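You operate a simulated robot arm through the tools that you are given. There is no shell and no other tool. Be economical: measure what you need, move in short steps, check, and stop when the job is done.

You run a simulated robot arm. Do the job below in one go: nothing can be reset, and whatever is moved stays where it is left.

JOB
Put things in order on the sideboard worktop. At the end: the purple bottle stands where the silver spice tin (marked "CUMIN") stood; the purple biscuit packet stands on top of the teal beaker; the pesto jar stands on top of the white grapes tub; the silver spice tin from the sideboard worktop stands where the pink glass stood; the pink glass stands where the purple biscuit packet stood; whatever was shut is shut again. Leave all else as you found it, and nothing knocked over.

The check looks at the end state, three seconds after you hand in, the way a careful person would. Anything else that was tipped, shoved, dropped, spilled or broken makes it a failure.

ROBOT AND FRAMES
A 7-joint arm with a two-finger parallel gripper, fixed in place. Base frame: the origin is at the foot of the arm, x ahead of it, y to its left, z up; the work surface is at about z = -0.003. Lengths are in m, angles in degrees, forces in N, time in s.
With the tool pointing down near the work surface it reaches from about 0.24 to 0.62 m from the base axis. Its first joint turns from -66.0 to 66.0 degrees. Payload 2.6 kg.
Tool frame: the origin (TCP) lies between the finger pads and is the grasp point; the fingertips stand 0.03 m ahead of it; z points along the fingers, y is the line along which they close. Largest opening 0.094 m; finger width 0.028, thickness 0.01; the body of the gripper, 0.05 by 0.096 m, starts 0.055 m behind the TCP.
Orientation is that of the tool frame in the base frame, as a unit quaternion [x, y, z, w]. With the fingers straight down and closing along the base's y, the tool's x points along the base's -x, its y along +y and its z along -z.

CONTROLS
- The arm moves only by the tool jog_arm. Its argument "commands" is a list of rows, each a list of 7 numbers: the shift along the tool's x, y, z in mm, then the turn, a rotation vector about the tool's x, y, z in degrees, then the closure, from 0 (fully open) to 1 (shut). In form: [[tx, ty, tz, wx, wy, wz, claw], ...]. A call has 1 to 10 rows; each row shifts and turns the commanded pose from where the row before left it, along the tool's axes as they then stand. Rows are played at 5 a second. More than 0.05 m and 8.6 degrees between two rows, or a gripper value outside its range, and nothing of the call is played. A pose out of reach is approached as far as the arm can. The call stops where the force on the tool passes 40 N (or 10 N more than at its start, if that is more) or the arm is blocked; 0.2 s more then pass. The fingers move at their own pace (about 0.072 m/s each) and stop on an object; they squeeze with about 28 N. The grip force told is the motor's: it shows also when the fingers shut on nothing. Time passes only in rows, and 0.2 s behind the last, so rows that do not move let the fingers close. The reply holds the time, the measured pose of the TCP, the force on the tool along the base axes, the opening and the grip force, in the units named above and with some noise, with the torque about the TCP (base axes, N m) and any sound that the robot's microphone picked up, and new pictures: "show" is both (left out), scene, wrist or none.
- Cameras (640 x 400 px; columns grow to the right, rows downward): "scene" is fixed at [0.0293, 0.4255, 0.568]; the picture's right is [-0.84, -0.54, 0.00], its down [-0.29, 0.46, -0.84] and it looks along [0.45, -0.71, -0.55] (base axes); focal length 373 px, centre (320, 200). "wrist" rides on the gripper at [0.076, 0.014, -0.103] in the tool frame; the picture's right is [-0.18, 0.98, 0.00], its down [-0.75, -0.14, -0.64] and it looks along [-0.63, -0.12, 0.77] (tool axes); focal length 243 px, centre (320, 200). There is no depth. A picture from a camera that has moved, and an enlarged one, comes with that camera's place and axes in the base frame and with its lens.
- inspect(camera, box): a new picture of the part [left, top, right, bottom] of that camera's present view, enlarged. The clock stands still meanwhile.
- hand_in(): hands the job in; it is judged then, once.

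Work in short steps. Places have to be worked out from the pictures, the camera data and where the tool is seen: move nearer, look again, correct. Check each grasp and each placing, and mend what went wrong. You have 120 turns and 200 pictures in all, those below and enlarged ones among them. Open the gripper and draw the arm clear of the work before you hand the job in, unless the task says otherwise; then end with one line.

The tools are called after "Call:" as name(argument=value, ...) on one line, values as JSON. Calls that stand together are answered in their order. jog_arm: Moves the arm, as the interface text tells. Its arguments: {"type":"object","properties":{"commands":{"type":"array"},"show":{"type":"string","enum":["both","scene","wrist","none"]}},"required":["commands"]} The other tools are called the same way: inspect (camera, box) takes an enlarged picture of a part of a camera's view; hand_in () hands the job in.

At the start:

```text
time_s: 0.0
tool_pos: [0.3437, -0.1216, 0.2834]
ee_rot: [-0.001, 1.0, 0.0, 0.001]
force: [0.3, 0.8, -0.3]
wrist_torque: [-0.05, -0.01, 0.0]
opening: 0.0939
grip_force: 0.1
```

scene: 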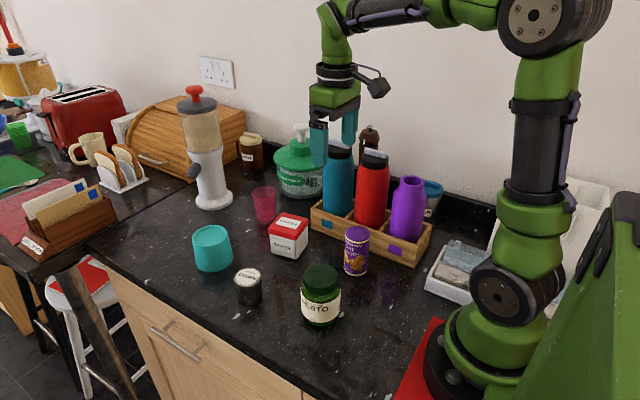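
wrist: 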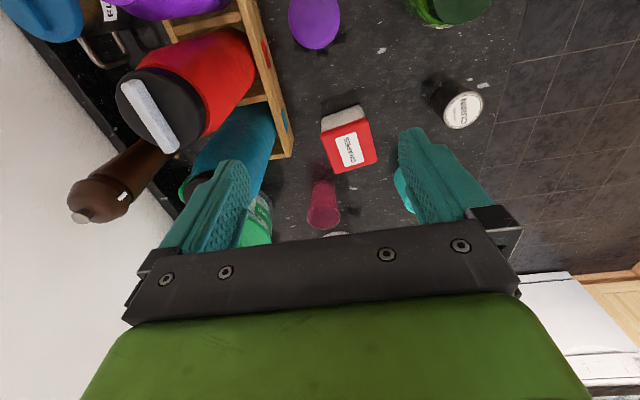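

The scene shows bottles in a rack, the beaker, tub, tin, jar and packet. I enlarge the central part to read labels and measure.

Call:
inspect(camera="scene", box=[180, 170, 340, 330])

Call:
inspect(camera="scene", box=[290, 120, 510, 330])

Call:
inspect(camera="scene", box=[0, 40, 320, 240])

Call:
inspect(camera="wrist", box=[240, 0, 520, 240])

```text
2.50 times, centred on (260, 250) of scene
camera zoom: at [0.0293, 0.4255, 0.568], right [-0.84, -0.54, 0.0], down [-0.29, 0.46, -0.84], along [0.45, -0.71, -0.55], focal length 933 px, centre (470, 75)
```

zoom: 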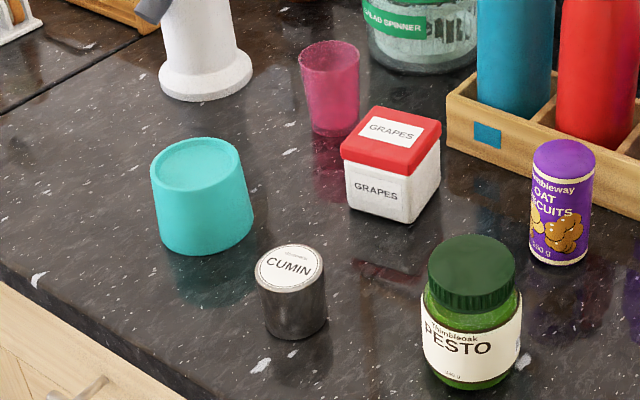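

```text
1.90 times, centred on (400, 225) of scene
camera zoom: at [0.0293, 0.4255, 0.568], right [-0.84, -0.54, 0.0], down [-0.29, 0.46, -0.84], along [0.45, -0.71, -0.55], focal length 711 px, centre (168, 152)
```

zoom: 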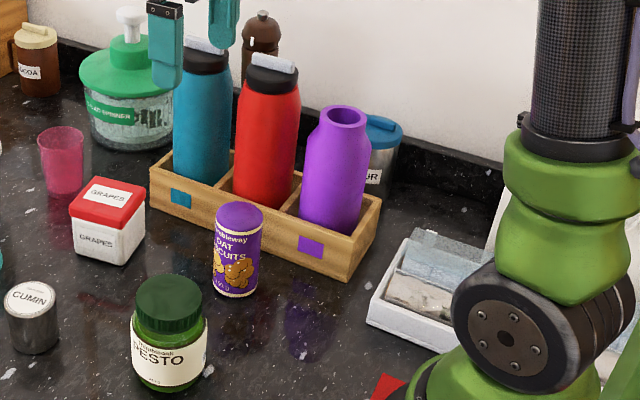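

```text
2.00 times, centred on (160, 140) of scene
camera zoom: at [0.0293, 0.4255, 0.568], right [-0.84, -0.54, 0.0], down [-0.29, 0.46, -0.84], along [0.45, -0.71, -0.55], focal length 747 px, centre (640, 320)
```

zoom: 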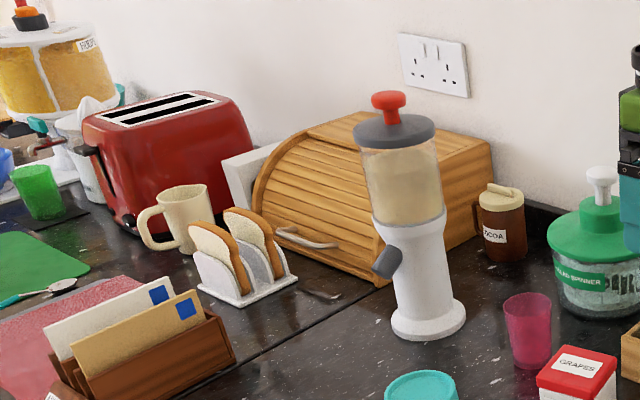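

```text
1.67 times, centred on (380, 120) of wrist
camera zoom: at [0.2666, -0.1094, 0.3877], right [0.18, 0.98, 0.0], down [0.75, -0.14, 0.64], along [0.63, -0.12, -0.77], focal length 404 px, centre (220, 333)
```

zoom: 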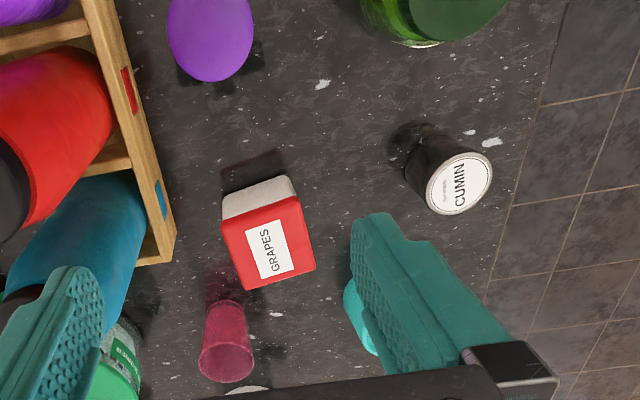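

My estimates from the rays, as base x, y in m: packet (.285,-.121) top z≈.10; glass (.570,-.156); tin (.425,.063); jar (.289,.019); tub (.449,-.100); beaker (.570,.018) top z≈.065; purple bottle (.227,-.233). First I go above the packet to check with the wrist camera.

Call:
jog_arm(commands=[[30, 0, 30, 0, 0, 0, 0], [29, 0, 30, 0, 0, 0, 0], [0, 0, 20, 0, 0, 0, 0], [0, 0, 0, 0, 0, 0, 0]])

```text
time_s: 1.0
tool_pos: [0.2839, -0.1218, 0.2037]
ee_rot: [0.0, 1.0, -0.001, 0.0]
force: [-0.4, 0.7, 0.6]
wrist_torque: [0.02, 0.01, 0.0]
opening: 0.0939
grip_force: 0.1
camera wrist: at [0.2069, -0.1087, 0.308], right [0.18, 0.98, 0.0], down [0.75, -0.14, 0.64], along [0.63, -0.12, -0.77], focal length 243 px, centre (320, 200)
```

scene: 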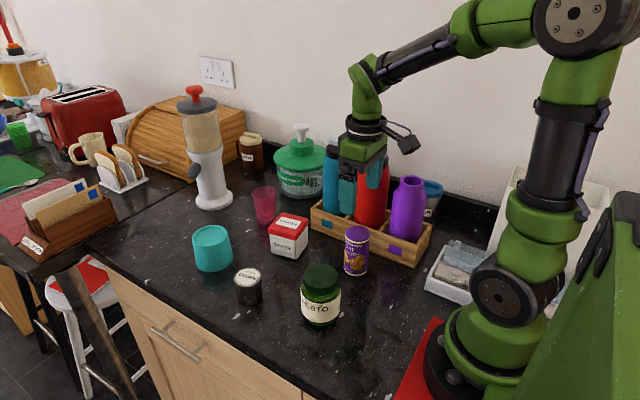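
wrist: 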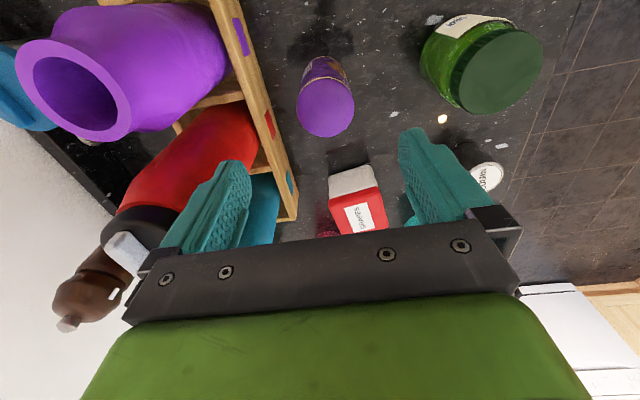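

The wrist view puts the packet near (.280,-.119), within a few mm of the scene estimate. I lower to just above it and look again.

Call:
jog_arm(commands=[[2, 2, 35, 0, 0, 0, 0], [0, 0, 30, 0, 0, 0, 0], [0, 0, 0, 0, 0, 0, 0]])

```text
time_s: 1.8
tool_pos: [0.2816, -0.1203, 0.1389]
ee_rot: [0.0, 1.0, 0.0, 0.0]
force: [-0.3, -0.1, 0.5]
wrist_torque: [0.02, 0.01, 0.02]
opening: 0.0939
grip_force: 0.1
camera wrist: at [0.2053, -0.107, 0.2431], right [0.18, 0.98, 0.0], down [0.75, -0.14, 0.64], along [0.63, -0.12, -0.77], focal length 243 px, centre (320, 200)
```

scene: 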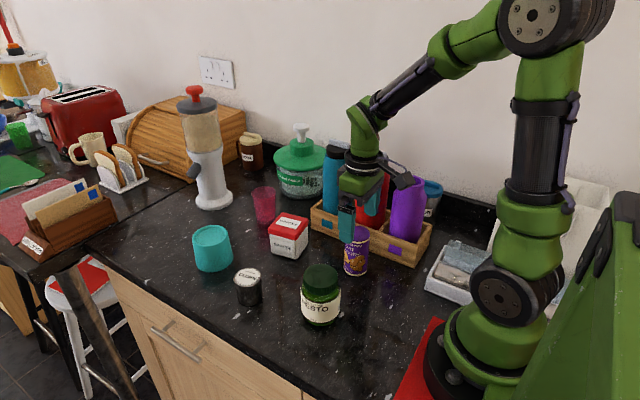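
wrist: 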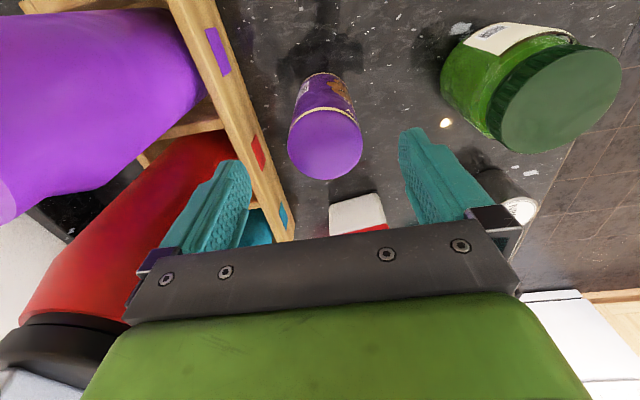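

Packet lies at about (.282,-.118), centred between the open fingers. I descend to TCP z≈.066 and close.

Call:
jog_arm(commands=[[-1, 2, 25, 0, 0, 0, 0], [0, 0, 25, 0, 0, 0, 0], [0, 0, 23, 0, 0, 0, 0], [0, 0, 0, 0, 0, 0, 0], [0, 0, 0, 0, 0, 0, 1], [0, 0, 0, 0, 0, 0, 1], [0, 0, 0, 0, 0, 0, 1], [0, 0, 0, 0, 0, 0, 1]])

```text
time_s: 3.6
tool_pos: [0.2835, -0.118, 0.066]
ee_rot: [0.0, 1.0, 0.0, 0.001]
force: [-0.3, -0.9, 0.0]
wrist_torque: [-0.03, 0.0, -0.01]
opening: 0.0487
grip_force: 28.1
camera wrist: at [0.2066, -0.1051, 0.1699], right [0.18, 0.98, 0.0], down [0.75, -0.14, 0.64], along [0.63, -0.12, -0.77], focal length 243 px, centre (320, 200)
```

scene: 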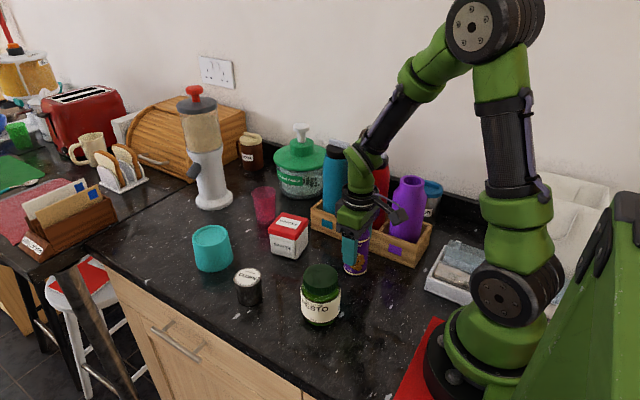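
wrist: 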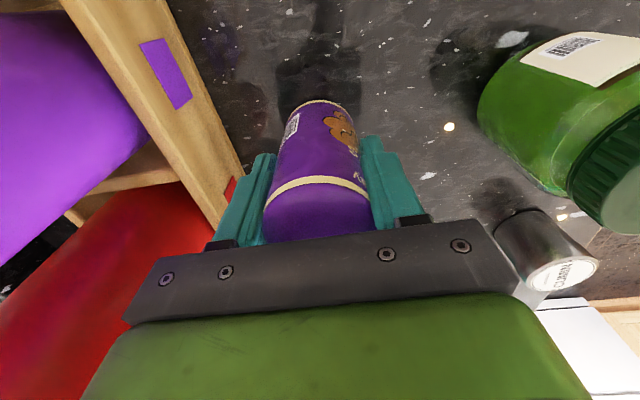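

Gripped (opening .049). I lift it clear and carry it toward the beaker, stopping short to look.

Call:
jog_arm(commands=[[0, 0, -30, 0, 0, 0, 1], [0, 0, -45, 0, 0, 0, 1], [0, 0, -45, 0, 0, 0, 1], [-40, 20, -25, 0, 0, 0, 1], [-45, 20, 0, 0, 0, 0, 1], [-45, 22, 0, 0, 0, 0, 1], [-45, 22, 0, 0, 0, 0, 1], [-30, 22, 0, 0, 0, 0, 1], [-20, 20, 0, 0, 0, 0, 1], [0, 0, 0, 0, 0, 0, 1]])

```text
refused: row 4 steps farther than a row can; nothing moved
```

Limit is on the combined step; I shorten that row.

Call:
jog_arm(commands=[[0, 0, -30, 0, 0, 0, 1], [0, 0, -45, 0, 0, 0, 1], [0, 0, -45, 0, 0, 0, 1], [-35, 20, -25, 0, 0, 0, 1], [-40, 20, 0, 0, 0, 0, 1], [-40, 22, 0, 0, 0, 0, 1], [-40, 22, 0, 0, 0, 0, 1], [-40, 22, 0, 0, 0, 0, 1], [-30, 20, 0, 0, 0, 0, 1], [0, 0, 0, 0, 0, 0, 1]])

```text
time_s: 5.8
tool_pos: [0.5091, 0.0079, 0.2112]
ee_rot: [0.0, 1.0, 0.0, 0.0]
force: [0.7, -0.2, -1.4]
wrist_torque: [-0.02, -0.01, 0.01]
opening: 0.0489
grip_force: 28.0
camera wrist: at [0.4317, 0.0211, 0.3143], right [0.18, 0.98, 0.0], down [0.75, -0.14, 0.64], along [0.63, -0.12, -0.77], focal length 243 px, centre (320, 200)
```

scene: 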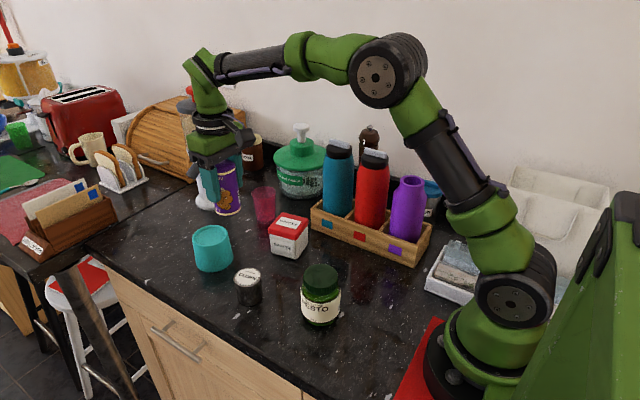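
wrist: 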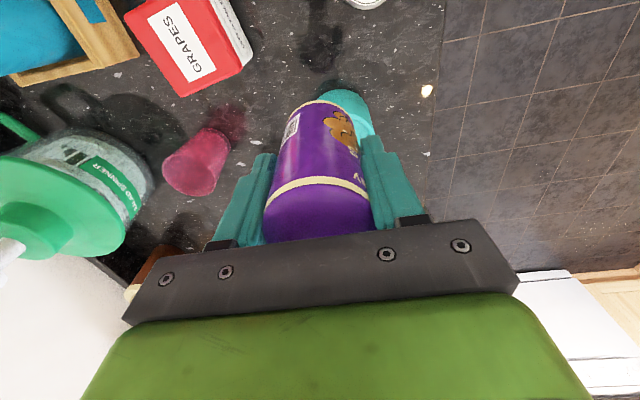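

The beaker estimate holds. I enlarge the beaker and the tub in the scene view for a more exact centre.

Call:
inspect(camera="scene", box=[180, 215, 244, 279])

Call:
inspect(camera="wrist", box=[250, 60, 410, 180])

```text
6.25 times, centred on (212, 247) of scene
camera zoom: at [0.0294, 0.4255, 0.568], right [-0.84, -0.54, 0.0], down [-0.29, 0.46, -0.84], along [0.45, -0.71, -0.55], focal length 2334 px, centre (995, -94)
```

zoom: 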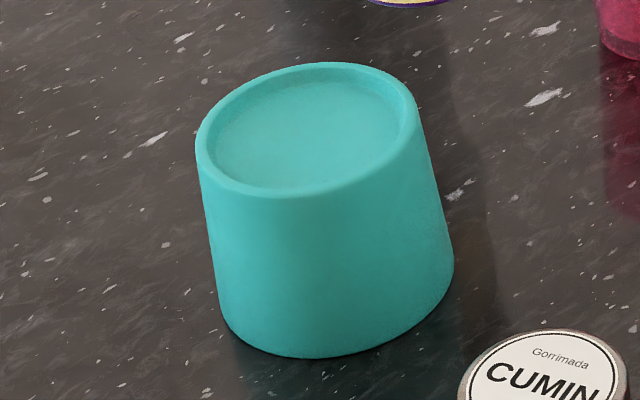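

```text
3.33 times, centred on (330, 120) of wrist
camera zoom: at [0.4317, 0.0211, 0.3143], right [0.18, 0.98, 0.0], down [0.75, -0.14, 0.64], along [0.63, -0.12, -0.77], focal length 809 px, centre (287, 467)
```

zoom: 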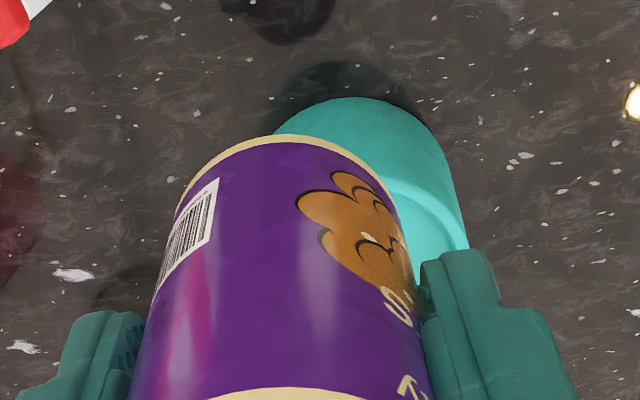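

The beaker is upside down with a shallow recess; its centre is ≈(.568,.0205), top ≈.065. I move over it, ~2 cm above, and check.

Call:
jog_arm(commands=[[-30, 6, 0, 0, 0, 0, 1], [-29, 6.5, 0, 0, 0, 0, 1], [0, 0, 25, 0, 0, 0, 1], [0, 0, 24, 0, 0, 0, 1], [0, 0, 0, 0, 0, 0, 1]])

Call:
inspect(camera="scene", box=[164, 177, 264, 277])

```text
time_s: 7.0
tool_pos: [0.5677, 0.0194, 0.1609]
ee_rot: [0.0, 1.0, 0.0, 0.0]
force: [0.9, -0.5, -1.5]
wrist_torque: [-0.03, 0.0, 0.0]
opening: 0.0491
grip_force: 27.9
camera wrist: at [0.4911, 0.0336, 0.2652], right [0.18, 0.98, 0.0], down [0.75, -0.14, 0.64], along [0.63, -0.12, -0.77], focal length 243 px, centre (320, 200)
```

scene: 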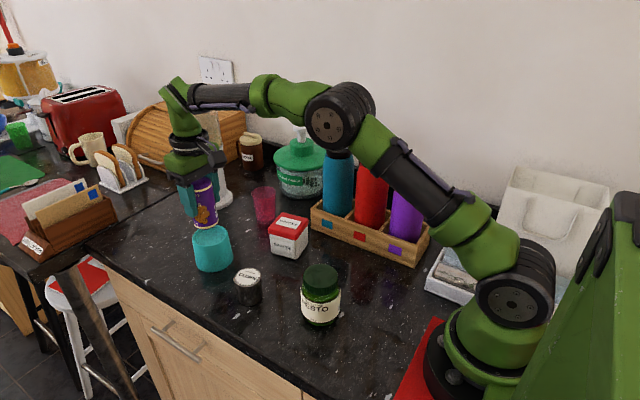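
wrist: 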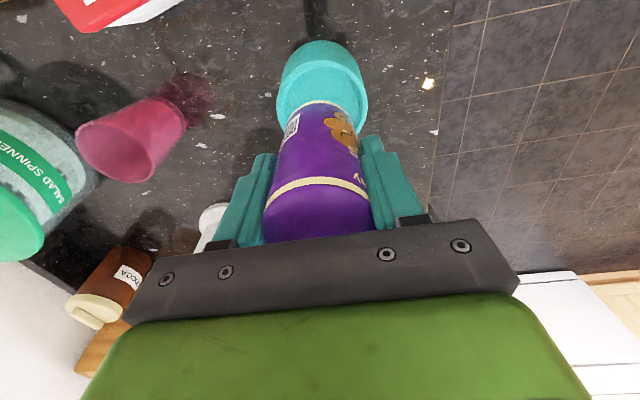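

```text
4.00 times, centred on (214, 227) of scene
camera zoom: at [0.0293, 0.4255, 0.568], right [-0.84, -0.54, 0.0], down [-0.29, 0.46, -0.84], along [0.45, -0.71, -0.55], focal length 1494 px, centre (744, 92)
```

zoom: 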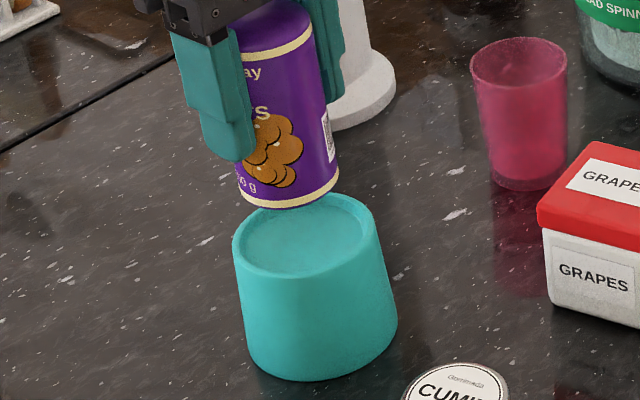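

Checking alignment more closely with a higher zoom in both cameras before lowering.

Call:
inspect(camera="scene", box=[190, 205, 240, 255])

Call:
inspect(camera="wrist", box=[260, 30, 380, 130])

```text
8.00 times, centred on (215, 230) of scene
camera zoom: at [0.0293, 0.4255, 0.568], right [-0.84, -0.54, 0.0], down [-0.29, 0.46, -0.84], along [0.45, -0.71, -0.55], focal length 2987 px, centre (1160, -40)
```

zoom: 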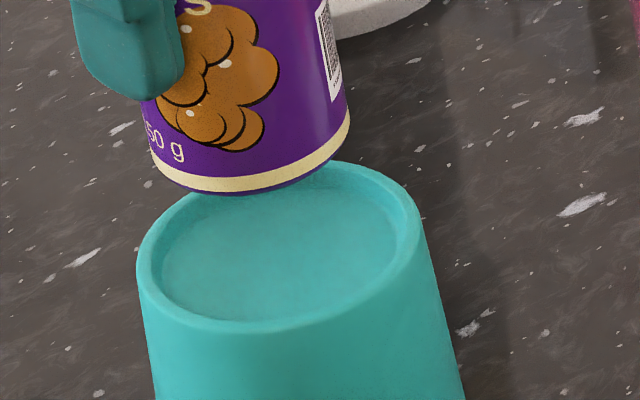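

```text
4.00 times, centred on (320, 80) of wrist
camera zoom: at [0.4911, 0.0336, 0.2652], right [0.18, 0.98, 0.0], down [0.75, -0.14, 0.64], along [0.63, -0.12, -0.77], focal length 970 px, centre (320, 680)
```

zoom: 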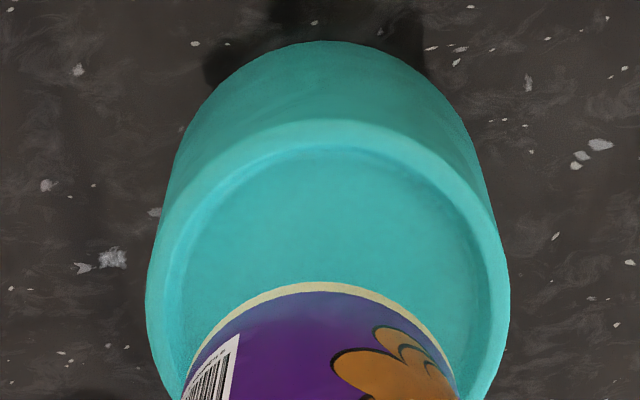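

Both cameras agree the packet sits a few mm too far out (+x) and slightly −y of the recess. I shift (−6, +3.5 mm), lower most of the way and look again.

Call:
jog_arm(commands=[[6, 3.5, 0, 0, 0, 0, 1], [0, 0, 10, 0, 0, 0, 1], [0, 0, 8, 0, 0, 0, 1], [0, 0, 0, 0, 0, 0, 1]], show="none")

Call:
inspect(camera="scene", box=[190, 205, 240, 255])

Call:
inspect(camera="wrist", box=[260, 50, 380, 150])

```text
time_s: 8.0
tool_pos: [0.5602, 0.0237, 0.1442]
ee_rot: [-0.001, 1.0, 0.0, 0.0]
force: [-0.3, 0.3, -1.2]
wrist_torque: [0.0, 0.01, 0.02]
opening: 0.0491
grip_force: 27.8
```

```text
8.00 times, centred on (215, 230) of scene
camera zoom: at [0.0293, 0.4255, 0.568], right [-0.84, -0.54, 0.0], down [-0.29, 0.46, -0.84], along [0.45, -0.71, -0.55], focal length 2987 px, centre (1160, -40)
```

zoom: 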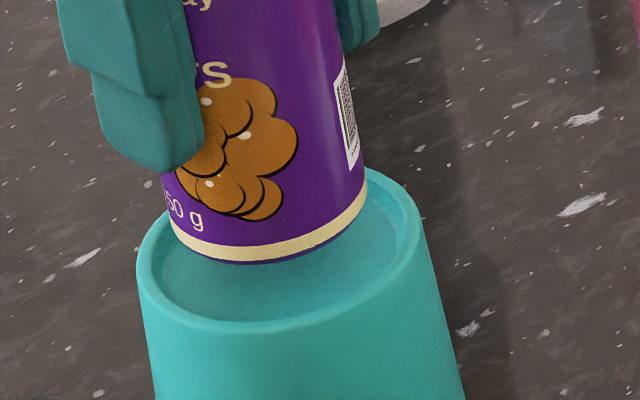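

```text
4.00 times, centred on (320, 100) of wrist
camera zoom: at [0.4847, 0.037, 0.2477], right [0.18, 0.98, 0.0], down [0.75, -0.14, 0.64], along [0.63, -0.12, -0.77], focal length 970 px, centre (320, 600)
```

zoom: 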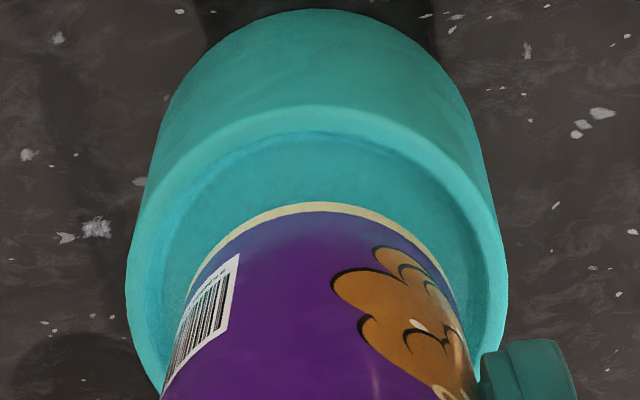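

Now within ~2–3 mm of the recess centre. Small trim, then lower slowly watching force.

Call:
jog_arm(commands=[[2, -1, 3, 0, 0, 0, 1], [0, 0, 3, 0, 0, 0, 1], [0, 0, 2, 0, 0, 0, 1], [0, 0, 2, 0, 0, 0, 1], [0, 0, 0, 0, 0, 0, 1]], show="none")

Call:
inspect(camera="scene", box=[190, 205, 240, 255])

```text
time_s: 9.2
tool_pos: [0.5604, 0.0221, 0.1352]
ee_rot: [0.0, 1.0, -0.001, 0.001]
force: [-3.7, -0.1, 12.5]
wrist_torque: [0.01, 0.23, 0.0]
opening: 0.0487
grip_force: 28.3
```

```text
8.00 times, centred on (215, 230) of scene
camera zoom: at [0.0292, 0.4255, 0.568], right [-0.84, -0.54, 0.0], down [-0.29, 0.46, -0.84], along [0.45, -0.71, -0.55], focal length 2987 px, centre (1160, -40)
```

zoom: 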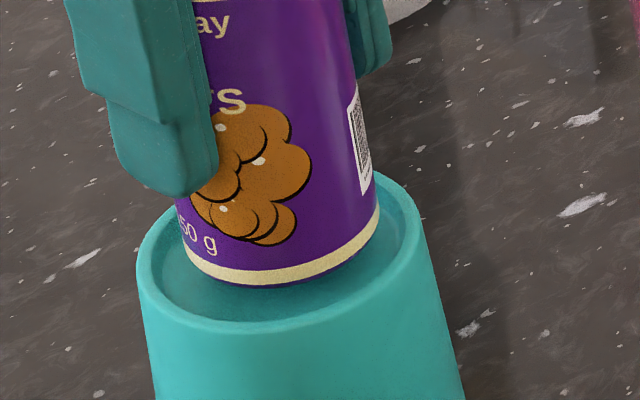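

Contact at TCP z=.135 with a −x push, and the image shows the packet nearer the far rim of the recess. I raise a little, shift (−3,+3 mm) and lower again.

Call:
jog_arm(commands=[[0, 0, -5, 0, 0, 0, 1], [3, 3, 0, 0, 0, 0, 1], [0, 0, 3, 0, 0, 0, 1], [0, 0, 2, 0, 0, 0, 1], [0, 0, 0, 0, 0, 0, 1]], show="none")

Call:
inspect(camera="scene", box=[190, 205, 240, 255])

Call:
inspect(camera="wrist", box=[260, 50, 380, 150])

```text
time_s: 10.4
tool_pos: [0.5561, 0.0245, 0.1356]
ee_rot: [0.001, 1.0, 0.0, 0.002]
force: [-3.1, -0.9, 13.0]
wrist_torque: [-0.05, 0.23, 0.04]
opening: 0.0486
grip_force: 27.8
```

```text
8.00 times, centred on (215, 230) of scene
camera zoom: at [0.0292, 0.4255, 0.568], right [-0.84, -0.54, 0.0], down [-0.29, 0.46, -0.84], along [0.45, -0.71, -0.55], focal length 2987 px, centre (1160, -40)
```

zoom: 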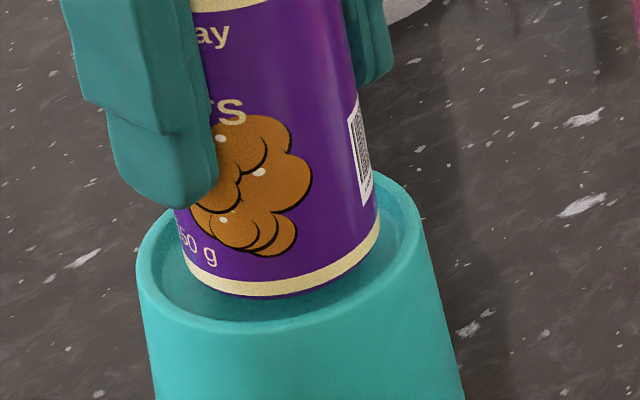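

```text
4.00 times, centred on (320, 100) of wrist
camera zoom: at [0.4797, 0.0385, 0.2391], right [0.18, 0.98, 0.0], down [0.75, -0.14, 0.64], along [0.63, -0.12, -0.76], focal length 970 px, centre (320, 600)
```

zoom: 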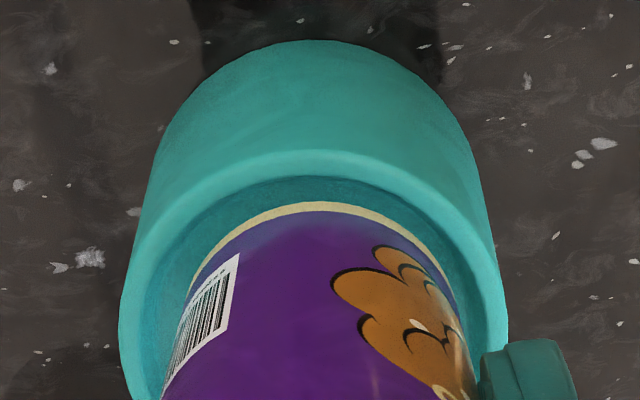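

The same contact height and torque at both positions means the packet is flat on the recess floor, inside the rim; beaker unmoved. I unload, release and rise.

Call:
jog_arm(commands=[[0, 0, -1, 0, 0, 0, 1], [0, 0, 0, 0, 0, 0, 0.6], [0, 0, 0, 0, 0, 0, 0.2], [0, 0, 0, 0, 0, 0, 0], [0, 0, -20, 0, 0, 0, 0], [0, 0, -30, 0, 0, 0, 0], [0, 0, -35, 0, 0, 0, 0], [0, 0, 0, 0, 0, 0, 0]])

Call:
inspect(camera="scene", box=[180, 160, 280, 280])

```text
time_s: 12.2
tool_pos: [0.5571, 0.0253, 0.2211]
ee_rot: [0.0, 1.0, 0.001, -0.001]
force: [-1.1, 0.6, 0.8]
wrist_torque: [0.03, -0.01, 0.0]
opening: 0.094
grip_force: 0.1
camera wrist: at [0.4807, 0.0384, 0.3237], right [0.18, 0.98, 0.0], down [0.75, -0.14, 0.64], along [0.63, -0.12, -0.77], focal length 243 px, centre (320, 200)
```

scene: 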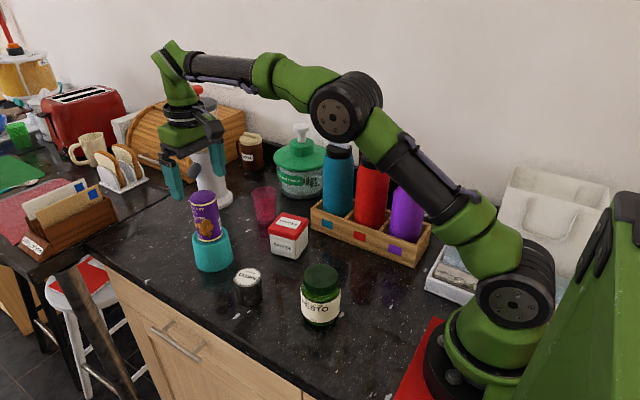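
wrist: 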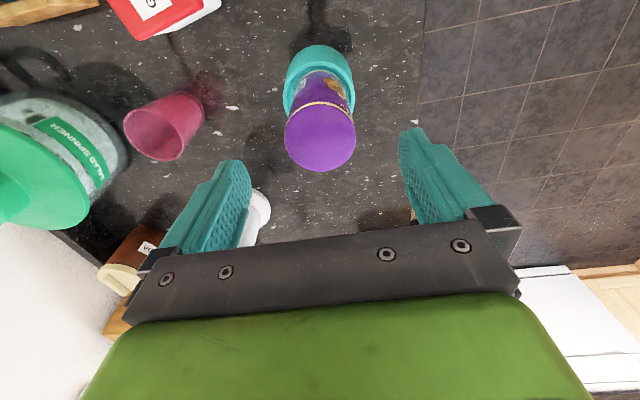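

```text
3.33 times, centred on (230, 220) of scene
camera zoom: at [0.0293, 0.4255, 0.568], right [-0.84, -0.54, 0.0], down [-0.29, 0.46, -0.84], along [0.45, -0.71, -0.55], focal length 1245 px, centre (620, 133)
```

zoom: 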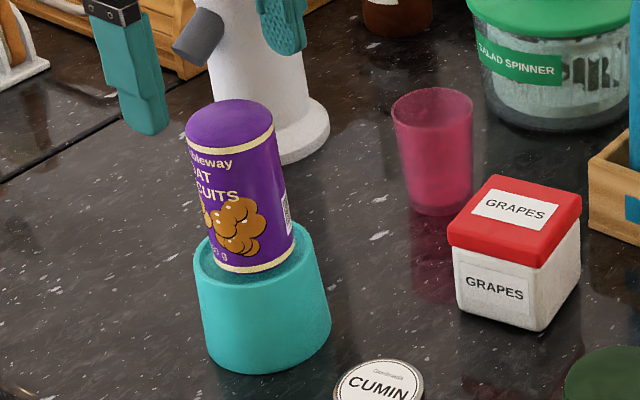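

The packet stands well on the beaker. Now the pink glass: I zoom the wrist view to measure it.

Call:
inspect(camera="wrist", box=[100, 60, 240, 180])

```text
3.33 times, centred on (170, 120) of wrist
camera zoom: at [0.4807, 0.0384, 0.3237], right [0.18, 0.98, 0.0], down [0.75, -0.14, 0.64], along [0.63, -0.12, -0.77], focal length 809 px, centre (820, 467)
```

zoom: 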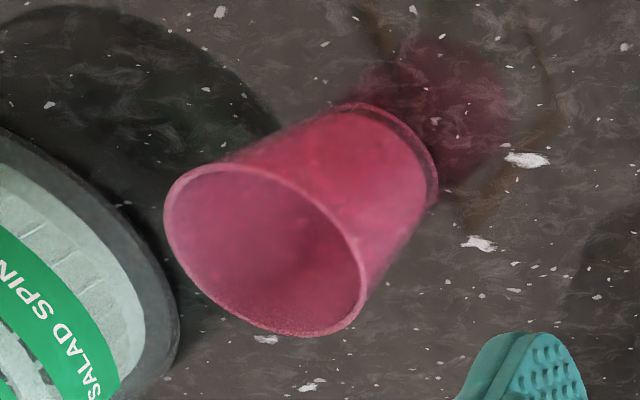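

Glass base at ≈(.561,-.157). I move over it, fingers closing along y, and check before lowering.

Call:
jog_arm(commands=[[0, -45, 0, 0, 0, 0, 0], [0, -45, 0, 0, 0, 0, 0], [-2, -46, 0, 0, 0, 0, 0], [-2, -46, 0, 0, 0, 0, 0], [0, 0, 40, 0, 0, 0, 0], [0, 0, 40, 0, 0, 0, 0], [0, 0, 0, 0, 0, 0, 0]])

```text
time_s: 13.8
tool_pos: [0.5599, -0.1566, 0.1383]
ee_rot: [0.0, 1.0, 0.0, 0.001]
force: [-0.3, -0.2, 0.0]
wrist_torque: [-0.01, -0.02, -0.01]
opening: 0.0941
grip_force: 0.0
camera wrist: at [0.4835, -0.1431, 0.2429], right [0.18, 0.98, 0.0], down [0.75, -0.14, 0.64], along [0.63, -0.12, -0.77], focal length 243 px, centre (320, 200)
```

scene: 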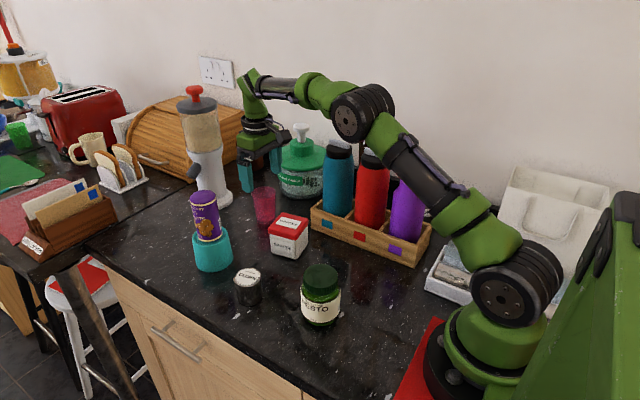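
wrist: 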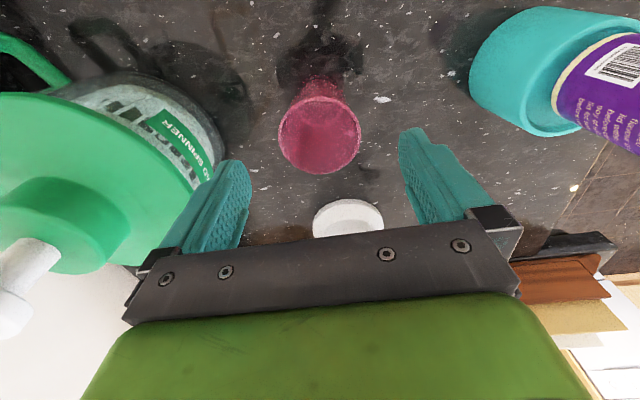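

Glass is centred between fingers. Lower to TCP z≈.045 and close.

Call:
jog_arm(commands=[[-1, -0.5, 31, 0, 0, 0, 0], [0, 0, 31, 0, 0, 0, 0], [0, 0, 31, 0, 0, 0, 0], [0, 0, 0, 0, 0, 0, 0.2], [0, 0, 0, 0, 0, 0, 0.6], [0, 0, 0, 0, 0, 0, 1], [0, 0, 0, 0, 0, 0, 1], [0, 0, 0, 0, 0, 0, 1]])

```text
time_s: 15.6
tool_pos: [0.5621, -0.1575, 0.0454]
ee_rot: [0.0, 1.0, 0.0, 0.0]
force: [-0.5, 0.2, -0.3]
wrist_torque: [-0.01, 0.0, 0.02]
opening: 0.0597
grip_force: 27.8
camera wrist: at [0.4847, -0.1439, 0.1503], right [0.18, 0.98, 0.0], down [0.75, -0.14, 0.64], along [0.63, -0.12, -0.77], focal length 243 px, centre (320, 200)
```

scene: 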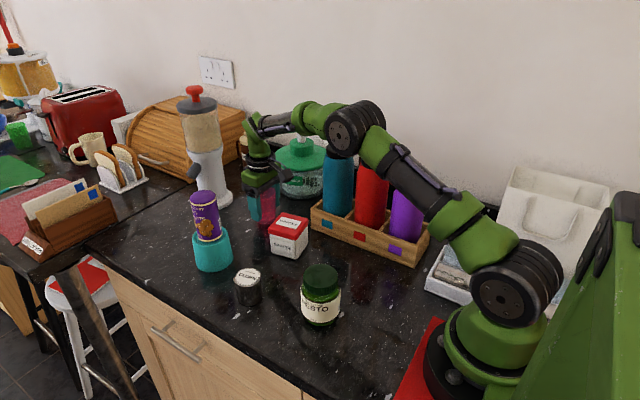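
wrist: 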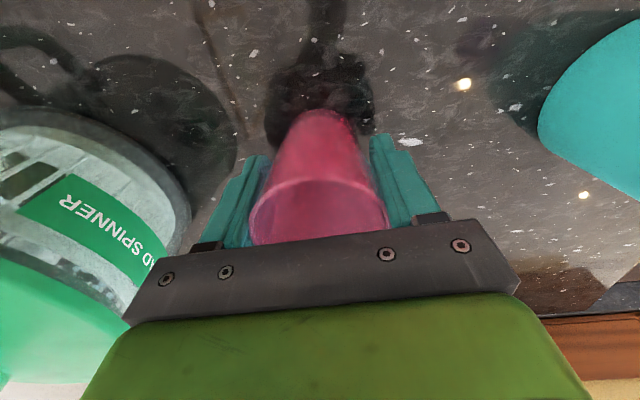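

Gripped on the rim (.060). I lift, swing to y≈−.09 to keep clear of the bottles, and carry to the packet's old place.

Call:
jog_arm(commands=[[0, 0, -25, 0, 0, 0, 1], [0, 0, -40, 0, 0, 0, 1], [0, 0, -40, 0, 0, 0, 1], [0, 35, -20, 0, 0, 0, 1], [20, 32, 0, 0, 0, 0, 1], [40, 0, 0, 0, 0, 0, 1], [45, 0, 0, 0, 0, 0, 1], [45, 0, 0, 0, 0, 0, 1], [45, 0, 0, 0, 0, 0, 1], [0, 0, 0, 0, 0, 0, 1]], show="scene")

```text
time_s: 17.8
tool_pos: [0.3647, -0.0912, 0.1729]
ee_rot: [0.0, 1.0, 0.0, 0.0]
force: [-0.9, 0.7, -1.1]
wrist_torque: [-0.01, -0.02, 0.0]
opening: 0.0599
grip_force: 27.8
```

scene: 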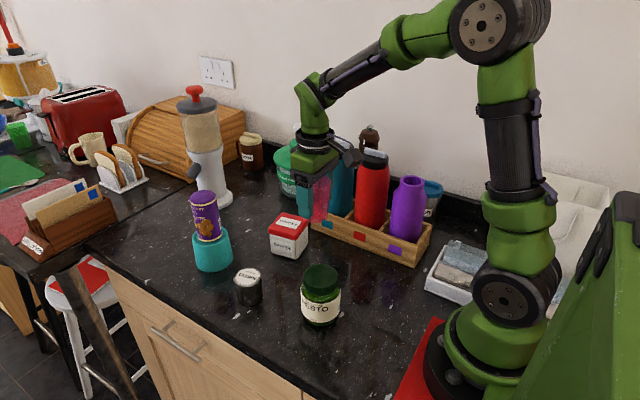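

Held upright and steady. I go on to (.2835,-.118) and lower to just above the grasp height.

Call:
jog_arm(commands=[[40, -10, 0, 0, 0, 0, 1], [41, -17, 0, 0, 0, 0, 1], [0, 0, 40, 0, 0, 0, 1], [0, 0, 40, 0, 0, 0, 1], [0, 0, 35, 0, 0, 0, 1], [0, 0, 9, 0, 0, 0, 1], [0, 0, 0, 0, 0, 0, 1]])

```text
time_s: 19.4
tool_pos: [0.2848, -0.1181, 0.0477]
ee_rot: [0.0, 1.0, 0.0, 0.0]
force: [0.6, 1.2, -0.7]
wrist_torque: [-0.01, 0.0, 0.0]
opening: 0.0597
grip_force: 28.1
camera wrist: at [0.2091, -0.1042, 0.1514], right [0.18, 0.98, 0.0], down [0.75, -0.14, 0.64], along [0.63, -0.12, -0.77], focal length 243 px, centre (320, 200)
```

scene: 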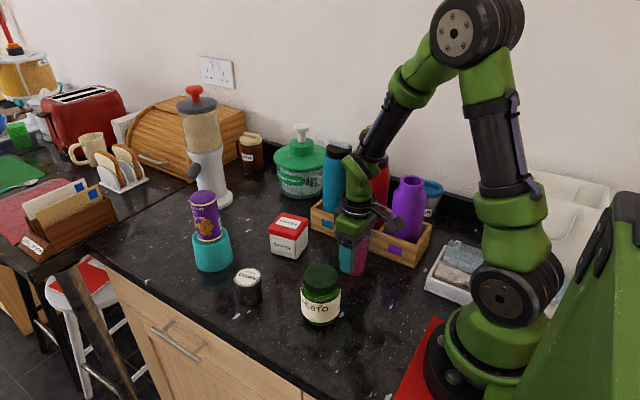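
wrist: 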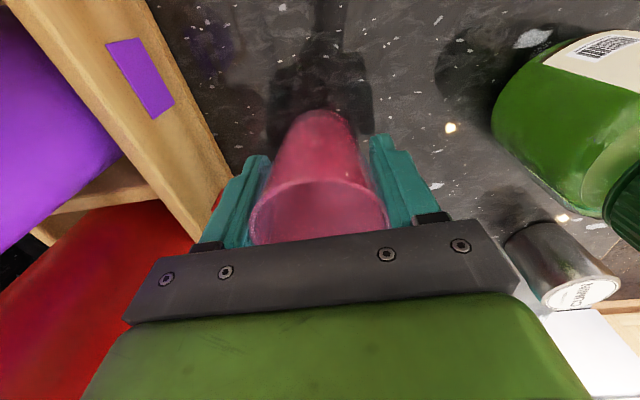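

Lower the last ~2.5 mm to contact, release and rise.

Call:
jog_arm(commands=[[1, 0, 2, 0, 0, 0, 1], [0, 0, 1, 0, 0, 0, 1], [0, 0, 0, 0, 0, 0, 1]], show="none")

```text
time_s: 20.2
tool_pos: [0.2858, -0.1177, 0.0456]
ee_rot: [0.0, 1.0, 0.0, 0.001]
force: [0.2, 2.2, 16.6]
wrist_torque: [-0.04, -0.11, 0.01]
opening: 0.0599
grip_force: 28.0
```

Contact (16 N). Unload, open and rise.

Call:
jog_arm(commands=[[0, 0, -1, 0, 0, 0, 1], [0, 0, 0, 0, 0, 0, 0.6], [0, 0, 0, 0, 0, 0, 0.2], [0, 0, 0, 0, 0, 0, 0], [0, 0, -30, 0, 0, 0, 0], [0, 0, -45, 0, 0, 0, 0], [0, 0, -45, 0, 0, 0, 0], [0, 0, -30, 0, 0, 0, 0], [0, 0, 0, 0, 0, 0, 0]])

Call:
inspect(camera="wrist", box=[240, 20, 560, 220])

```text
time_s: 22.2
tool_pos: [0.2839, -0.1166, 0.196]
ee_rot: [0.0, 1.0, 0.0, 0.0]
force: [-0.5, -0.7, -0.1]
wrist_torque: [0.01, -0.03, -0.03]
opening: 0.0938
grip_force: 0.1
camera wrist: at [0.2076, -0.1036, 0.2992], right [0.18, 0.98, 0.0], down [0.75, -0.14, 0.64], along [0.63, -0.12, -0.77], focal length 243 px, centre (320, 200)
```

scene: 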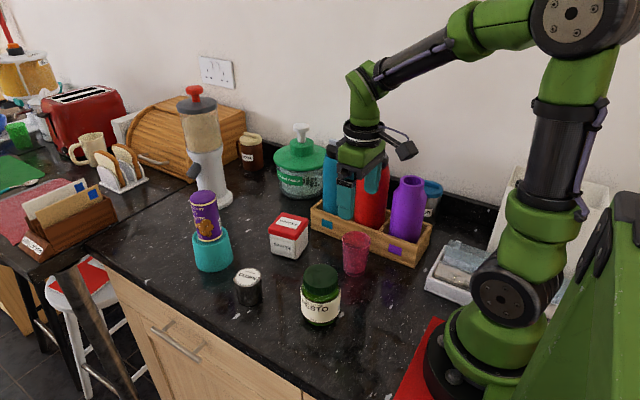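
wrist: 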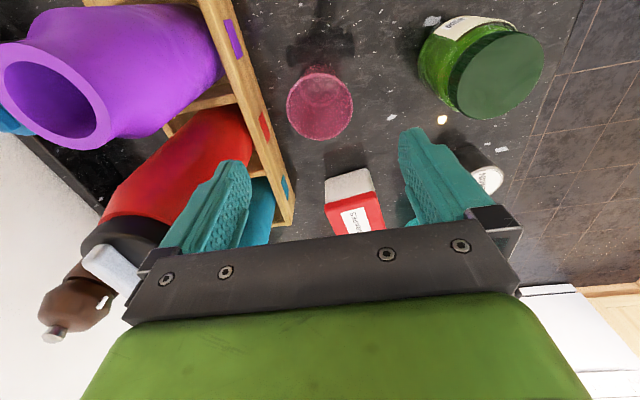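

```text
2.00 times, centred on (400, 120) of wrist
camera zoom: at [0.2076, -0.1036, 0.2992], right [0.18, 0.98, 0.0], down [0.75, -0.14, 0.64], along [0.63, -0.12, -0.77], focal length 485 px, centre (160, 360)
```

zoom: 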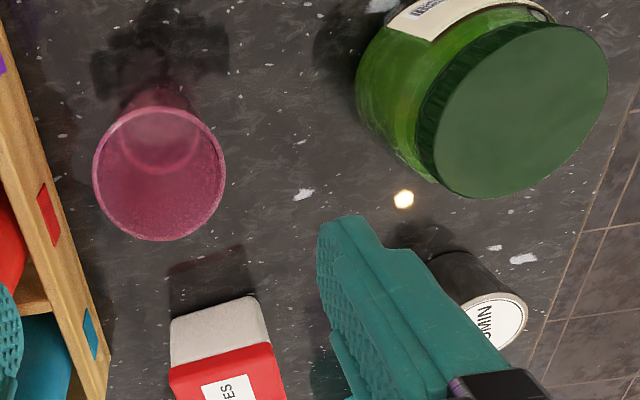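

Glass stands in place. Next the tin: I move above its estimated place (.42,.062) and look.

Call:
jog_arm(commands=[[-30, 36, 0, 0, 0, 0, 0], [-30, 36, 0, 0, 0, 0, 0], [-30, 36, 0, 0, 0, 0, 0], [-30, 36, 0, 0, 0, 0, 0], [-16, 35, 0, 0, 0, 0, 0], [0, 0, 40, 0, 0, 0, 0], [0, 0, 0, 0, 0, 0, 0]], show="wrist")

```text
time_s: 23.8
tool_pos: [0.4207, 0.0625, 0.1554]
ee_rot: [0.0, 1.0, 0.0, 0.0]
force: [-0.3, -0.5, 0.4]
wrist_torque: [-0.01, 0.0, -0.01]
opening: 0.0939
grip_force: 0.0
camera wrist: at [0.3432, 0.0754, 0.2592], right [0.18, 0.98, 0.0], down [0.75, -0.14, 0.64], along [0.63, -0.12, -0.77], focal length 243 px, centre (320, 200)
```

wrist: 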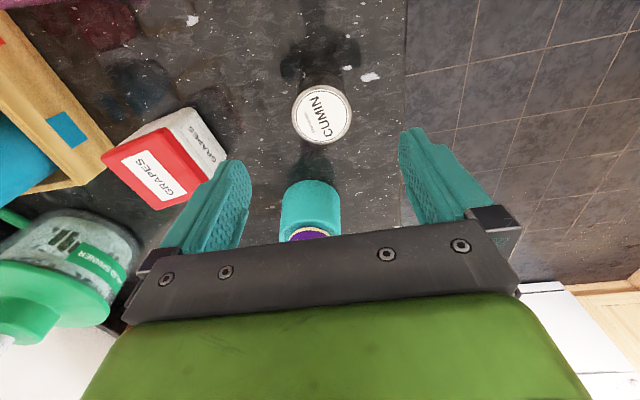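

Tin at ≈(.418,.062). Lower to TCP z≈.036 and grip.

Call:
jog_arm(commands=[[2.5, -0.5, 40, 0, 0, 0, 0], [0, 0, 40, 0, 0, 0, 0], [0, 0, 39, 0, 0, 0, 0], [0, 0, 0, 0, 0, 0, 0.3], [0, 0, 0, 0, 0, 0, 0.7], [0, 0, 0, 0, 0, 0, 1], [0, 0, 0, 0, 0, 0, 1], [0, 0, 0, 0, 0, 0, 1]])

```text
time_s: 25.6
tool_pos: [0.417, 0.0617, 0.0361]
ee_rot: [0.0, 1.0, 0.0, -0.001]
force: [-0.4, 0.7, 0.5]
wrist_torque: [0.01, 0.02, -0.02]
opening: 0.0529
grip_force: 27.6
camera wrist: at [0.3417, 0.0752, 0.1403], right [0.18, 0.98, 0.0], down [0.75, -0.14, 0.64], along [0.63, -0.12, -0.77], focal length 243 px, centre (320, 200)
```

scene: 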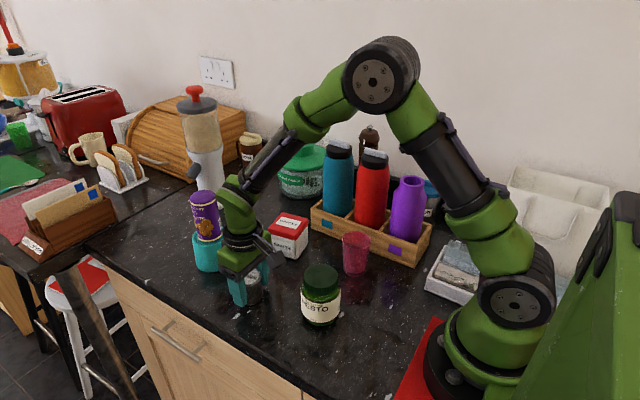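
wrist: 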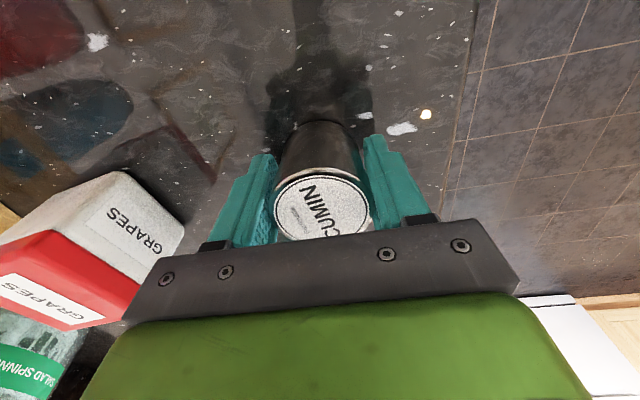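

Gripped (.053). Lift and carry to the glass's old place, routing away from the packet and bottles.

Call:
jog_arm(commands=[[0, 0, -30, 0, 0, 0, 1], [0, 0, -40, 0, 0, 0, 1], [0, -5, -45, 0, 0, 0, 1], [0, -40, 0, 0, 0, 0, 1], [-5, -40, 0, 0, 0, 0, 1], [-30, -35, 0, 0, 0, 0, 1], [-35, -34, 0, 0, 0, 0, 1], [-37, -33, 0, 0, 0, 0, 1], [-37, -32, 0, 0, 0, 0, 1], [0, 0, 0, 0, 0, 0, 1]], show="wrist")

```text
time_s: 27.8
tool_pos: [0.5625, -0.1579, 0.1516]
ee_rot: [0.0, 1.0, -0.001, 0.0]
force: [-0.1, 0.2, -0.2]
wrist_torque: [-0.01, 0.0, 0.01]
opening: 0.0529
grip_force: 27.5
camera wrist: at [0.4856, -0.1448, 0.2559], right [0.18, 0.98, 0.0], down [0.75, -0.14, 0.64], along [0.63, -0.12, -0.77], focal length 243 px, centre (320, 200)
```

wrist: 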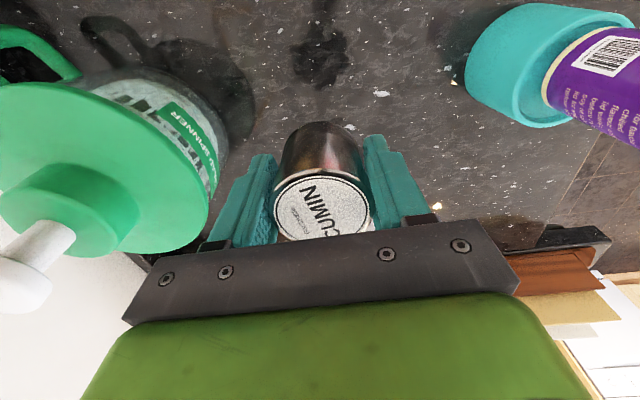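

Over the spot. Lower to near-contact.

Call:
jog_arm(commands=[[0, 0, 40, 0, 0, 0, 1], [0, 0, 40, 0, 0, 0, 1], [0, 0, 30, 0, 0, 0, 1], [0, 0, 4, 0, 0, 0, 1], [0, 0, 1.5, 0, 0, 0, 1], [0, 0, 0, 0, 0, 0, 1]], show="none")

```text
time_s: 29.2
tool_pos: [0.5622, -0.1584, 0.0367]
ee_rot: [-0.001, 1.0, -0.001, 0.0]
force: [0.6, -0.5, -1.0]
wrist_torque: [-0.01, -0.04, -0.03]
opening: 0.0528
grip_force: 28.1
```

Call:
jog_arm(commands=[[0, 0, 0.8, 0, 0, 0, 1], [0, 0, 0.7, 0, 0, 0, 1], [0, 0, 0, 0, 0, 0, 1]], show="none")

```text
time_s: 30.0
tool_pos: [0.5624, -0.1577, 0.036]
ee_rot: [-0.001, 1.0, 0.0, 0.001]
force: [-0.7, 1.4, 11.1]
wrist_torque: [0.03, -0.02, 0.01]
opening: 0.0523
grip_force: 27.8
```

Contact (11 N). Release and rise, then look.

Call:
jog_arm(commands=[[0, 0, -0.7, 0, 0, 0, 1], [0, 0, 0, 0, 0, 0, 0.6], [0, 0, 0, 0, 0, 0, 0.2], [0, 0, 0, 0, 0, 0, 0], [0, 0, -30, 0, 0, 0, 0], [0, 0, -45, 0, 0, 0, 0], [0, 0, -45, 0, 0, 0, 0], [0, 10, -45, 0, 0, 0, 0], [0, 20, -30, 0, 0, 0, 0], [0, 0, 0, 0, 0, 0, 0]])

```text
time_s: 32.2
tool_pos: [0.5626, -0.1279, 0.2311]
ee_rot: [0.0, 1.0, 0.0, -0.001]
force: [-0.7, 0.7, -0.4]
wrist_torque: [-0.01, -0.02, 0.01]
opening: 0.094
grip_force: 0.1
camera wrist: at [0.486, -0.1146, 0.3348], right [0.18, 0.98, 0.0], down [0.75, -0.14, 0.64], along [0.63, -0.12, -0.77], focal length 243 px, centre (320, 200)
```

scene: 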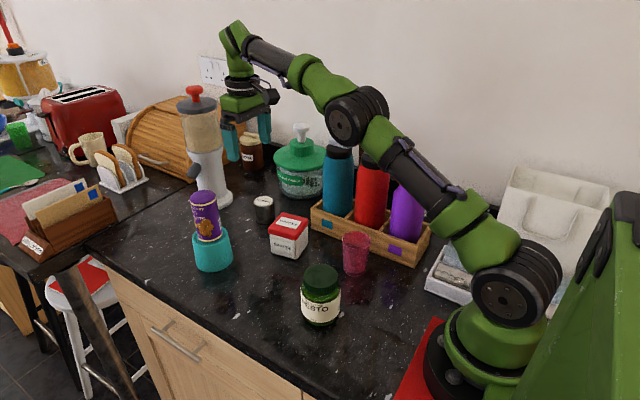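
wrist: 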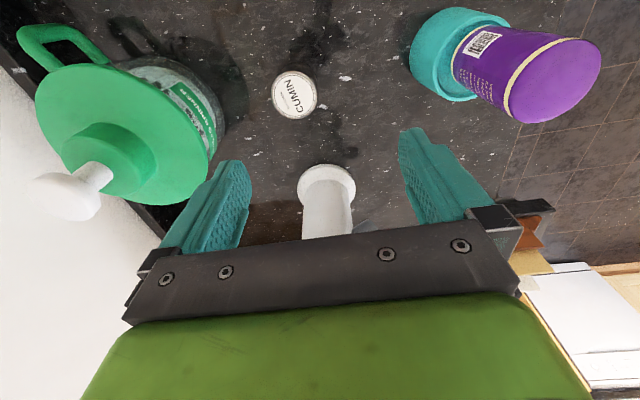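

Tin stands in place. Next the purple bottle (≈(.221,-.229), mouth z≈.185). I travel high to above it and look.

Call:
jog_arm(commands=[[20, 0, -40, 0, 0, 0, 0], [40, -5, -25, 0, 0, 0, 0], [45, -5, 0, 0, 0, 0, 0], [45, -5, 0, 0, 0, 0, 0], [45, -10, 0, 0, 0, 0, 0], [45, -15, 0, 0, 0, 0, 0], [42, -15, 0, 0, 0, 0, 0], [40, -15, 0, 0, 0, 0, 0], [20, -15, 0, 0, 0, 0, 0], [0, 0, 0, 0, 0, 0, 0]])

```text
time_s: 34.4
tool_pos: [0.22, -0.212, 0.2954]
ee_rot: [0.001, 1.0, 0.0, 0.0]
force: [0.1, -0.7, -0.3]
wrist_torque: [0.02, 0.01, 0.01]
opening: 0.0938
grip_force: 0.1
camera wrist: at [0.1431, -0.2001, 0.3993], right [0.18, 0.98, 0.0], down [0.75, -0.14, 0.64], along [0.63, -0.12, -0.77], focal length 243 px, centre (320, 200)
```

scene: 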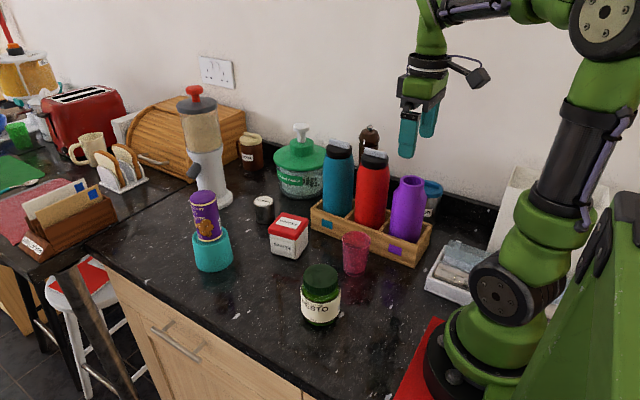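
wrist: 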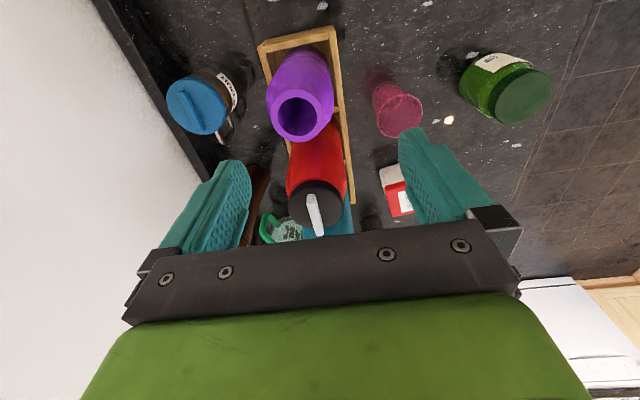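

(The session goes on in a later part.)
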